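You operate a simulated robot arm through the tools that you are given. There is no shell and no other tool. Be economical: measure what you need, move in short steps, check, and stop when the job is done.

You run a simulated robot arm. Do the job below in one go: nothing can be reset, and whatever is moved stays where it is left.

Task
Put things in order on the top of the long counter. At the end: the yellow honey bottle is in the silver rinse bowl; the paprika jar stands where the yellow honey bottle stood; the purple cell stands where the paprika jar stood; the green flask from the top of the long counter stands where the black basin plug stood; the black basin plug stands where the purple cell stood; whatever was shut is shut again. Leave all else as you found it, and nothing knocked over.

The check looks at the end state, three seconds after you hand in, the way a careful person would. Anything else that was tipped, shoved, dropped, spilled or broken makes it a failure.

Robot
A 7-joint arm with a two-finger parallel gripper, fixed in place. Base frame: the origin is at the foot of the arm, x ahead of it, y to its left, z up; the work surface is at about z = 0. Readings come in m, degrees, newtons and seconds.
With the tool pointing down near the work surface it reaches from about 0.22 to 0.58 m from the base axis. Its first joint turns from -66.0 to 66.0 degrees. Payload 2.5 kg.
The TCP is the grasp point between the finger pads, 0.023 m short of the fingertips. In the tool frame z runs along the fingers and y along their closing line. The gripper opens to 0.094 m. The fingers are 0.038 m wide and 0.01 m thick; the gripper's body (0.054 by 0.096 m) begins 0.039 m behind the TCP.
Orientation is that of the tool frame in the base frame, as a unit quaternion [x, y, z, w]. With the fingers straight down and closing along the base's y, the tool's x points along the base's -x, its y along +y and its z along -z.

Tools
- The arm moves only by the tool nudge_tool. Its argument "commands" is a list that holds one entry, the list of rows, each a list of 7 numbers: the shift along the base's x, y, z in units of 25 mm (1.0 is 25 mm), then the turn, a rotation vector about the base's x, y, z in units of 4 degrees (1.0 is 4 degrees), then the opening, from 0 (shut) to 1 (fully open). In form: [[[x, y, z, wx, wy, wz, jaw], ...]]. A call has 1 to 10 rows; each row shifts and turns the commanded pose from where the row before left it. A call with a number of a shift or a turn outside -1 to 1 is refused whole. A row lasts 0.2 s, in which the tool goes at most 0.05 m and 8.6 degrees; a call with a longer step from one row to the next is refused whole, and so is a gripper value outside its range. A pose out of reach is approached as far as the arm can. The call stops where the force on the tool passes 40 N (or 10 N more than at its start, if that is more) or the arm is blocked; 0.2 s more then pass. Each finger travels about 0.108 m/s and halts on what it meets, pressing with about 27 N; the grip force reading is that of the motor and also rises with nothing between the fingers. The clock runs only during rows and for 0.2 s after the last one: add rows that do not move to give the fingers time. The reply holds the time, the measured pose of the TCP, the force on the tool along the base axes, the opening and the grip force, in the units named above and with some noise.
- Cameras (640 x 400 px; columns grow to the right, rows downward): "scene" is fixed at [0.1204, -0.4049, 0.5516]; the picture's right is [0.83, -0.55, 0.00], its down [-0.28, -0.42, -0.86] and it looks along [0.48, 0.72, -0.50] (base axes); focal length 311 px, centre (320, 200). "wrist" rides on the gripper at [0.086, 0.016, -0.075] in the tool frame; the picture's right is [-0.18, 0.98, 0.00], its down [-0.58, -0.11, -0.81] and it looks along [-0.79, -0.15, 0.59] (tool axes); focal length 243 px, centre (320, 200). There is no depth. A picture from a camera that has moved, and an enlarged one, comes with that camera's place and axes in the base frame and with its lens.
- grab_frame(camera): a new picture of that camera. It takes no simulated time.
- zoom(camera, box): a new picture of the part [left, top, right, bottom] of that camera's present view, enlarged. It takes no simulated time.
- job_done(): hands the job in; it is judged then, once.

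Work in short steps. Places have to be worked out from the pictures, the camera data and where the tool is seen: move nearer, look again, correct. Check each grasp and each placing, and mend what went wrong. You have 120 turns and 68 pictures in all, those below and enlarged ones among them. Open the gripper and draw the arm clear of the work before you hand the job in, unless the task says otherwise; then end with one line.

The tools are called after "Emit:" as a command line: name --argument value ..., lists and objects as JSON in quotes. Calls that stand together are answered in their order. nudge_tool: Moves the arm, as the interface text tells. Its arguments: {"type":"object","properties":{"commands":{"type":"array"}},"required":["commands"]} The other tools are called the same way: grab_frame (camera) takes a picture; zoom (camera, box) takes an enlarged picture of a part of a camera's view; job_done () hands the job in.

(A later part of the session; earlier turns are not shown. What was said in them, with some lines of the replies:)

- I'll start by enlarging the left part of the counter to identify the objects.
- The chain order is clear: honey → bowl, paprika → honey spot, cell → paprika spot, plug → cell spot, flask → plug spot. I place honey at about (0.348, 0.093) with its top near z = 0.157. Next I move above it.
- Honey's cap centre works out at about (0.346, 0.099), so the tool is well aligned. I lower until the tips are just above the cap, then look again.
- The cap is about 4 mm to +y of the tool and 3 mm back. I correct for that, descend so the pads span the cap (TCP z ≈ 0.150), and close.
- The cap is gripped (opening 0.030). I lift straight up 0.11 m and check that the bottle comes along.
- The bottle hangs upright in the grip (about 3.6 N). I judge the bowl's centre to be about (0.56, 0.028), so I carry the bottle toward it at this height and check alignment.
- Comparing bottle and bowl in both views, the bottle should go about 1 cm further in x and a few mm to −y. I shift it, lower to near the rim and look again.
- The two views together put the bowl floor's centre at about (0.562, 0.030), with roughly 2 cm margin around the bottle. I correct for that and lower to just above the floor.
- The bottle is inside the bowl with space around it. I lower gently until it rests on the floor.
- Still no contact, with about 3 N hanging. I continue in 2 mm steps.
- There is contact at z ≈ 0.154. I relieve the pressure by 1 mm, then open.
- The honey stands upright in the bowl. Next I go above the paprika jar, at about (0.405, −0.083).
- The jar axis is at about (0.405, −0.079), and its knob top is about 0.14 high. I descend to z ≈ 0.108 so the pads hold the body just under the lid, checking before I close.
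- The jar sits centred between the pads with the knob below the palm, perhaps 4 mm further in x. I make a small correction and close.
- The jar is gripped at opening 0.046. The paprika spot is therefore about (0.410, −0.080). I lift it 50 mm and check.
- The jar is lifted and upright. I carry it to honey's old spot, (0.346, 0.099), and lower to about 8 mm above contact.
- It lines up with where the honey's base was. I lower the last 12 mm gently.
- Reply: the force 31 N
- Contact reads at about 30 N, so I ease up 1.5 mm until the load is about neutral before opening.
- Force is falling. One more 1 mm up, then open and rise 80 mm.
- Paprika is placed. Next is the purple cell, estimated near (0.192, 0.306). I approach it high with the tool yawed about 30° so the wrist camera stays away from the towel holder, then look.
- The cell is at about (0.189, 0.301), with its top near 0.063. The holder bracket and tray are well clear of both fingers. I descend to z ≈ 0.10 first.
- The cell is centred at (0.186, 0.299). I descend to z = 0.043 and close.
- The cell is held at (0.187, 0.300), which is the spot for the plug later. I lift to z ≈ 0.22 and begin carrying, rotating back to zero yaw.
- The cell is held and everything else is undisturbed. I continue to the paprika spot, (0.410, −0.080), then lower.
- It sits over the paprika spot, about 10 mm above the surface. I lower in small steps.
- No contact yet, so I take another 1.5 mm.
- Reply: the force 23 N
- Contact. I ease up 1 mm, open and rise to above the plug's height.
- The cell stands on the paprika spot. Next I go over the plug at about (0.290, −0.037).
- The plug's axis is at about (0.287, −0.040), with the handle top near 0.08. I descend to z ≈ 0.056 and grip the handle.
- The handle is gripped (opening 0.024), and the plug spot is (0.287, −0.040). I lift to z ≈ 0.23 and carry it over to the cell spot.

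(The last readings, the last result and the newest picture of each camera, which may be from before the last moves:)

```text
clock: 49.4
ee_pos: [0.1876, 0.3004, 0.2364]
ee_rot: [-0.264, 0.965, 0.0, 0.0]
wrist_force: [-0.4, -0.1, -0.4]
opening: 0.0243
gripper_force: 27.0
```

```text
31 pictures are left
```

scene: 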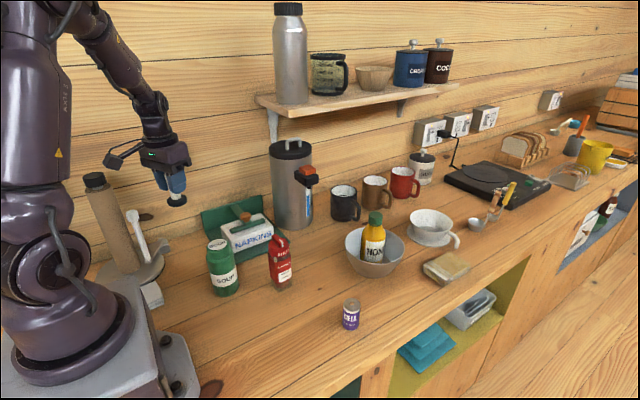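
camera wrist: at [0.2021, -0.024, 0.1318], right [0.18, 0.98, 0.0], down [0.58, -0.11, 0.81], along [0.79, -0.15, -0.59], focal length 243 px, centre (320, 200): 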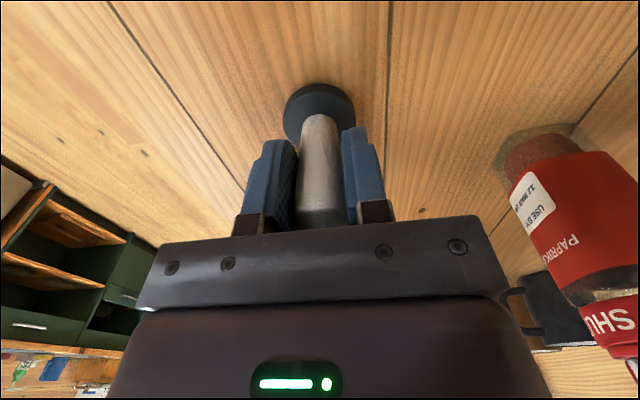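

The plug is held over the cell spot. I lower to about 8 mm above contact (TCP z ≈ 0.065).

Emit:
nudge_tool --commands '[[[0, 0, -1, 0, 0, 0, 0], [0, 0, -1, 0, 0, 0, 0], [0, 0, -1, 0, 0, 0, 0], [0, 0, -1, 0, 0, 0, 0], [0, 0, -1, 0, 0, 0, 0], [0, 0, -1, 0, 0, 0, 0], [0, 0, -0.8, 0, 0, 0, 0], [0, 0, 0, 0, 0, 0, 0]]]'

Emit:
zoom --camera "scene" --box '[80, 180, 320, 330]'

```text
clock: 51.2
ee_pos: [0.1898, 0.2991, 0.0642]
ee_rot: [-0.264, 0.964, 0.0, 0.0]
wrist_force: [0.2, -0.4, -1.1]
opening: 0.0245
gripper_force: 26.5
```

```text
2.67 times, centred on (200, 255) of scene
camera zoom: at [0.1204, -0.4049, 0.5516], right [0.83, -0.55, 0.0], down [-0.28, -0.42, -0.86], along [0.48, 0.72, -0.5], focal length 829 px, centre (640, 53)
```

zoom: 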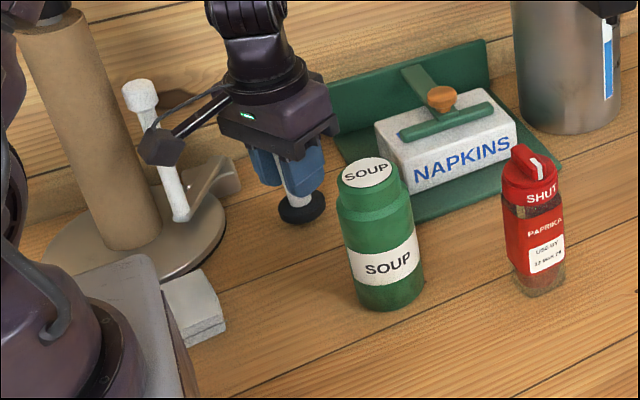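

It aligns with the cell's old base. I lower in small steps.

Emit:
nudge_tool --commands '[[[-0.04, 0, -0.16, 0, 0, 0, 0], [0, 0, -0.08, 0, 0, 0, 0], [0, 0, 0, 0, 0, 0, 0]]]'

Emit:
nudge_tool --commands '[[[0, 0, -0.05, 0, 0, 0, 0], [0, 0, 0, 0, 0, 0, 0]]]'

```text
clock: 52.0
ee_pos: [0.1883, 0.2989, 0.0582]
ee_rot: [-0.264, 0.965, 0.0, 0.0]
wrist_force: [-0.2, 0.9, -0.4]
opening: 0.0243
gripper_force: 27.3
```

```text
clock: 52.6
ee_pos: [0.1878, 0.2982, 0.057]
ee_rot: [-0.263, 0.965, 0.0, -0.001]
wrist_force: [0.1, 0.0, -1.5]
opening: 0.0246
gripper_force: 27.4
```

No contact yet. I take one more 1 mm step.

Emit:
nudge_tool --commands '[[[0, 0, -0.05, 0, 0, 0, 0], [0, 0, 0, 0, 0, 0, 0]]]'

```text
clock: 53.2
ee_pos: [0.1866, 0.2978, 0.0553]
ee_rot: [-0.264, 0.965, 0.001, 0.001]
wrist_force: [-0.9, -0.7, -0.5]
opening: 0.0243
gripper_force: 27.2
```

Emit:
nudge_tool --commands '[[[0, 0, -0.05, 0, 0, 0, 0], [0, 0, 0, 0, 0, 0, 0]]]'

```text
clock: 53.8
ee_pos: [0.1875, 0.2998, 0.0564]
ee_rot: [-0.264, 0.965, 0.0, 0.001]
wrist_force: [-0.4, -5.2, 19.5]
opening: 0.0243
gripper_force: 27.5
```

Contact. I ease up 1 mm, release and rise to clear.

Emit:
nudge_tool --commands '[[[0, 0, 0.04, 0, 0, 0, 0], [0, 0, 0, 0, 0, 0, 0.4], [0, 0, 0, 0, 0, 0, 0.8], [0, 0, 0, 0, 0, 0, 0.8], [0, 0, 0.5, 0, 0, 0, 0.8], [0, 0, 1, 0, 0, 0, 0.8], [0, 0, 1, 0, 0, 0, 1], [0, 0, 1, 0, 0, 0, 1], [0, 0, 1, 0, 0, 0, 1], [0, 0, 1, 0, 0, 0, 1]]]'

Emit:
zoom --camera "scene" --box '[80, 180, 320, 330]'

```text
clock: 56.0
ee_pos: [0.1854, 0.2987, 0.1922]
ee_rot: [-0.264, 0.965, -0.001, 0.0]
wrist_force: [-0.1, 0.4, 0.1]
opening: 0.0939
gripper_force: 0.2
```

```text
2.67 times, centred on (200, 255) of scene
camera zoom: at [0.1204, -0.4049, 0.5516], right [0.83, -0.55, 0.0], down [-0.28, -0.42, -0.86], along [0.48, 0.72, -0.5], focal length 829 px, centre (640, 53)
```

zoom: 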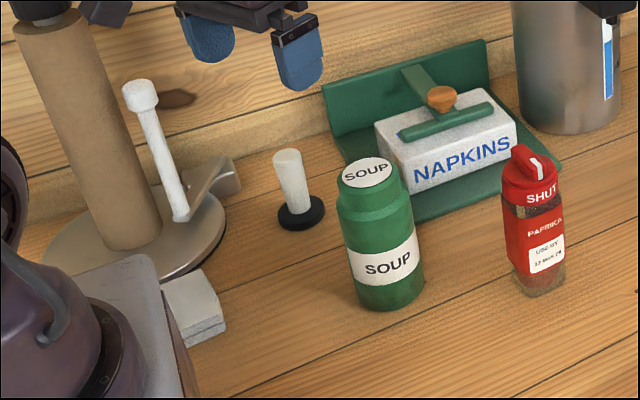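

The plug stands on the cell spot. Last is the SOUP flask at about (0.228, 0.159). I move above it and look.

Emit:
nudge_tool --commands '[[[0.28, -0.92, 0.25, 0, 0, 0, 1], [0.28, -0.92, 0.25, 0, 0, 0, 1], [0.28, -0.92, 0.25, 0, 0, 0, 1], [0.28, -0.92, 0.25, 0, 0, 0, 1], [0.28, -0.92, 0.25, 0, 0, 0, 1], [0.28, -0.92, 0.2, 0, 0, 0, 1], [0, 0, 0, 0, 0, 0, 1]]]'

Emit:
grab_frame --camera "wrist"

```text
clock: 57.6
ee_pos: [0.23, 0.1607, 0.231]
ee_rot: [-0.264, 0.965, 0.0, 0.0]
wrist_force: [0.0, -0.8, -0.1]
opening: 0.0941
gripper_force: 0.1
```

```text
28 pictures are left
camera wrist: at [0.1477, 0.1311, 0.3058], right [-0.34, 0.94, 0.0], down [0.56, 0.2, 0.81], along [0.76, 0.28, -0.59], focal length 243 px, centre (320, 200)
```

wrist: 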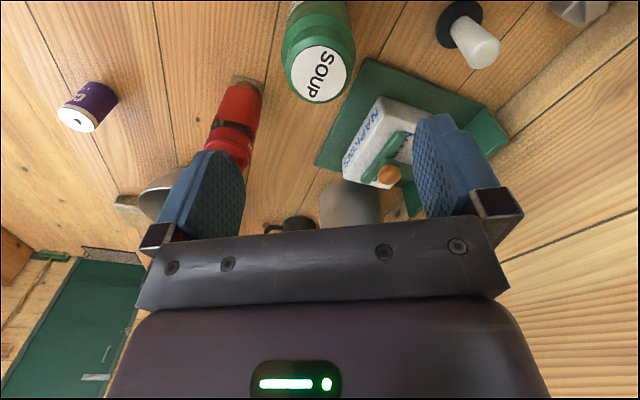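

The flask's axis is at (0.227, 0.160), top near 0.138, with the napkin tray clear of the fingers. I descend to z ≈ 0.112 and check.

Emit:
nudge_tool --commands '[[[-0.12, -0.04, -1, 0, 0, 0, 1], [0, 0, -1, 0, 0, 0, 1], [0, 0, -1, 0, 0, 0, 1], [0, 0, -1, 0, 0, 0, 1], [0, 0, -0.76, 0, 0, 0, 1], [0, 0, 0, 0, 0, 0, 1]]]'

Emit:
grab_frame --camera "wrist"

Emit:
zoom --camera "scene" --box '[130, 200, 310, 312]'

```text
clock: 59.0
ee_pos: [0.2256, 0.1603, 0.1105]
ee_rot: [-0.264, 0.965, 0.0, 0.0]
wrist_force: [-0.6, 0.2, 0.2]
opening: 0.0938
gripper_force: 0.1
```

```text
27 pictures are left
camera wrist: at [0.1435, 0.1296, 0.1863], right [-0.34, 0.94, 0.0], down [0.56, 0.2, 0.81], along [0.76, 0.28, -0.59], focal length 243 px, centre (320, 200)
```

wrist: 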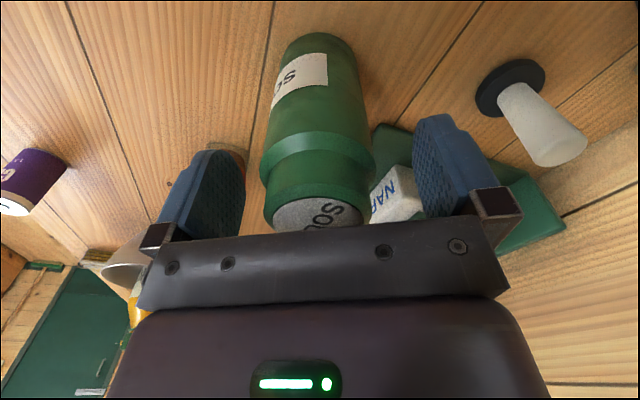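

```text
3.56 times, centred on (220, 256) of scene
camera zoom: at [0.1204, -0.4049, 0.5516], right [0.83, -0.55, 0.0], down [-0.28, -0.42, -0.86], along [0.48, 0.72, -0.5], focal length 1106 px, centre (676, 1)
```

zoom: 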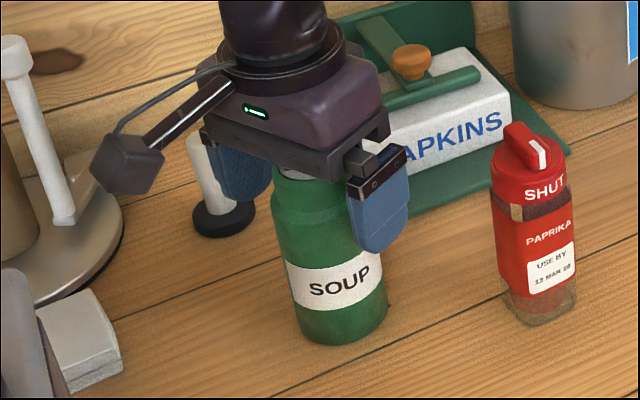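

The flask is centred between the fingers with the palm above its top. I go down 4 mm and close.

Emit:
nudge_tool --commands '[[[0, 0, -0.16, 0, 0, 0, 1], [0, 0, 0, 0, 0, 0, 0.6], [0, 0, 0, 0, 0, 0, 0.3], [0, 0, 0, 0, 0, 0, 0], [0, 0, 0, 0, 0, 0, 0]]]'

Emit:
nudge_tool --commands '[[[0, 0, 0.4, 0, 0, 0, 0], [0, 0, 0.6, 0, 0, 0, 0], [0, 0, 0.8, 0, 0, 0, 0], [0, 0, 0, 0, 0, 0, 0]]]'

Emit:
zoom --camera "scene" --box '[130, 180, 310, 312]'

```text
clock: 60.2
ee_pos: [0.2265, 0.1584, 0.1076]
ee_rot: [-0.264, 0.965, -0.001, 0.0]
wrist_force: [1.0, 0.3, 0.0]
opening: 0.0568
gripper_force: 26.7
```

```text
clock: 61.2
ee_pos: [0.2254, 0.1577, 0.1529]
ee_rot: [-0.264, 0.965, 0.0, 0.0]
wrist_force: [0.3, -0.4, -1.8]
opening: 0.0569
gripper_force: 26.9
```

```text
3.03 times, centred on (220, 246) of scene
camera zoom: at [0.1204, -0.4049, 0.5516], right [0.83, -0.55, 0.0], down [-0.28, -0.42, -0.86], along [0.48, 0.72, -0.5], focal length 942 px, centre (623, 61)
```

zoom: 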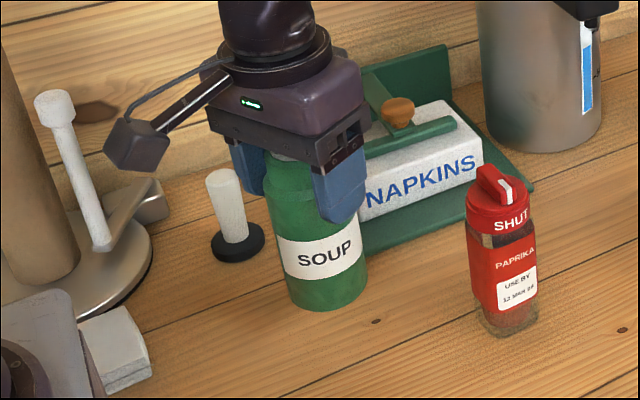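

The flask is lifted upright. I carry it to the plug spot, (0.287, −0.040), keeping away from the paprika, and unwind the yaw.

Emit:
nudge_tool --commands '[[[0, -0.88, 0, 0, 0, -0.85, 0], [0, -0.88, 0, 0, 0, -0.85, 0], [0, -0.88, 0, 0, 0, -0.85, 0], [0.2, -0.88, 0, 0, 0, -0.85, 0], [0.25, -0.88, 0, 0, 0, -0.85, 0], [0.5, -0.88, 0, 0, 0, -0.85, 0], [0.5, -0.88, 0, 0, 0, -0.85, 0], [0.5, -0.88, 0, 0, 0, -0.85, 0], [0.5, -0.88, 0, 0, 0, -0.85, 0], [0, 0, 0, 0, 0, 0, 0]]]'

Emit:
zoom --camera "scene" --box '[180, 210, 380, 360]'

```text
clock: 63.4
ee_pos: [0.2872, -0.0383, 0.1508]
ee_rot: [0.001, 1.0, -0.001, 0.001]
wrist_force: [-0.3, 0.4, -3.7]
opening: 0.057
gripper_force: 26.7
```

```text
2.67 times, centred on (280, 285) of scene
camera zoom: at [0.1204, -0.4049, 0.5516], right [0.83, -0.55, 0.0], down [-0.28, -0.42, -0.86], along [0.48, 0.72, -0.5], focal length 829 px, centre (427, -27)
```

zoom: 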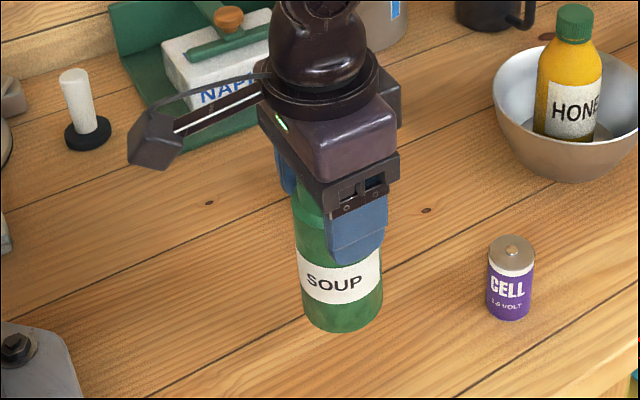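

Good alignment. I shift about 1 mm in −y and lower to about 5 mm above the expected contact.

Emit:
nudge_tool --commands '[[[0, -0.06, -0.8, 0, 0, 0, 0], [0, 0, -0.7, 0, 0, 0, 0], [0, 0, -0.1, 0, 0, 0, 0], [0, 0, 0, 0, 0, 0, 0]]]'

Emit:
nudge_tool --commands '[[[0, 0, -0.08, 0, 0, 0, 0], [0, 0, 0, 0, 0, 0, 0]]]'

```text
clock: 64.4
ee_pos: [0.2856, -0.0393, 0.1107]
ee_rot: [-0.001, 1.0, 0.0, 0.0]
wrist_force: [-0.2, 0.1, -3.3]
opening: 0.0571
gripper_force: 27.3
```

```text
clock: 65.0
ee_pos: [0.2861, -0.039, 0.1095]
ee_rot: [0.0, 1.0, 0.0, 0.0]
wrist_force: [0.4, 0.3, -2.2]
opening: 0.0567
gripper_force: 26.8
```

Not touching yet. I continue in 1 mm steps.

Emit:
nudge_tool --commands '[[[0, 0, -0.05, 0, 0, 0, 0], [0, 0, 0, 0, 0, 0, 0]]]'

```text
clock: 65.6
ee_pos: [0.2865, -0.039, 0.108]
ee_rot: [-0.001, 1.0, 0.0, 0.0]
wrist_force: [0.5, -0.1, -3.3]
opening: 0.0572
gripper_force: 27.2
```

Emit:
nudge_tool --commands '[[[0, 0, -0.05, 0, 0, 0, 0], [0, 0, 0, 0, 0, 0, 0]]]'

```text
clock: 66.2
ee_pos: [0.2861, -0.0408, 0.1071]
ee_rot: [-0.001, 1.0, -0.001, 0.0]
wrist_force: [-2.5, -0.5, 9.9]
opening: 0.0569
gripper_force: 27.3
```

Light contact. I release and rise clear.

Emit:
nudge_tool --commands '[[[0, 0, 0.02, 0, 0, 0, 0], [0, 0, 0, 0, 0, 0, 0.75], [0, 0, 0, 0, 0, 0, 1], [0, 0, 0, 0, 0, 0, 1], [0, 0, 0.5, 0, 0, 0, 1], [0, 0, 1, 0, 0, 0, 1], [0, 0, 1, 0, 0, 0, 1], [0, 0, 1, 0, 0, 0, 1], [0, 0, 1, 0, 0, 0, 1], [0, 0, 1, 0, 0, 0, 1]]]'

Emit:
nudge_tool --commands '[[[0, 0, 1, 0, 0, 0, 1], [0, 0, 1, 0, 0, 0, 1], [0, 0, 1, 0, 0, 0, 1], [0, 0, 1, 0, 0, 0, 1], [0, 0, 0, 0, 0, 0, 1]]]'

Emit:
grab_frame --camera "scene"

Emit:
grab_frame --camera "wrist"

```text
clock: 68.4
ee_pos: [0.2871, -0.0403, 0.2455]
ee_rot: [-0.001, 1.0, 0.0, 0.0]
wrist_force: [0.1, 0.9, -0.3]
opening: 0.0939
gripper_force: 0.0
```

```text
clock: 69.6
ee_pos: [0.2875, -0.0393, 0.3446]
ee_rot: [0.0, 1.0, 0.0, 0.0]
wrist_force: [0.1, 0.5, 0.0]
opening: 0.094
gripper_force: 0.0
```

```text
23 pictures are left
```

scene: 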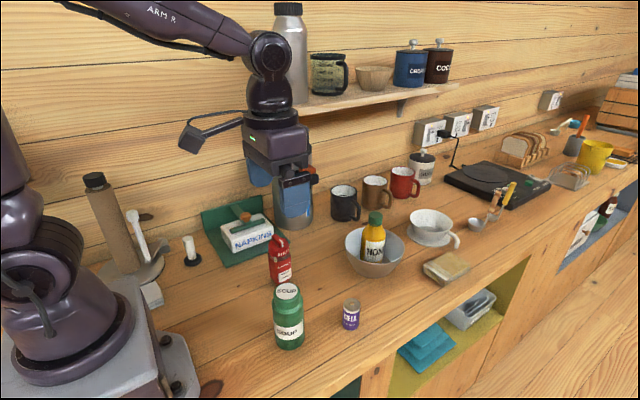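

```text
22 pictures are left
camera wrist: at [0.2008, -0.0232, 0.4202], right [0.18, 0.98, 0.0], down [0.58, -0.11, 0.81], along [0.79, -0.15, -0.59], focal length 243 px, centre (320, 200)
```

wrist: 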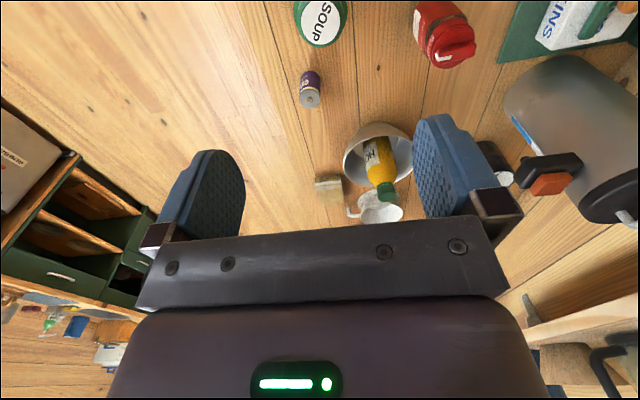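

All five items are in place and upright, and nothing else has moved. The gripper is open and clear, so I hand in.

Emit:
job_done

```text
The job is handed in.
```

The job is handed in: the honey bottle is in the silver rinse bowl, and the paprika jar, purple cell, black basin plug and green flask each stand upright on their new spots. The final pictures show nothing else moved or knocked over, and I opened nothing that needed shutting.
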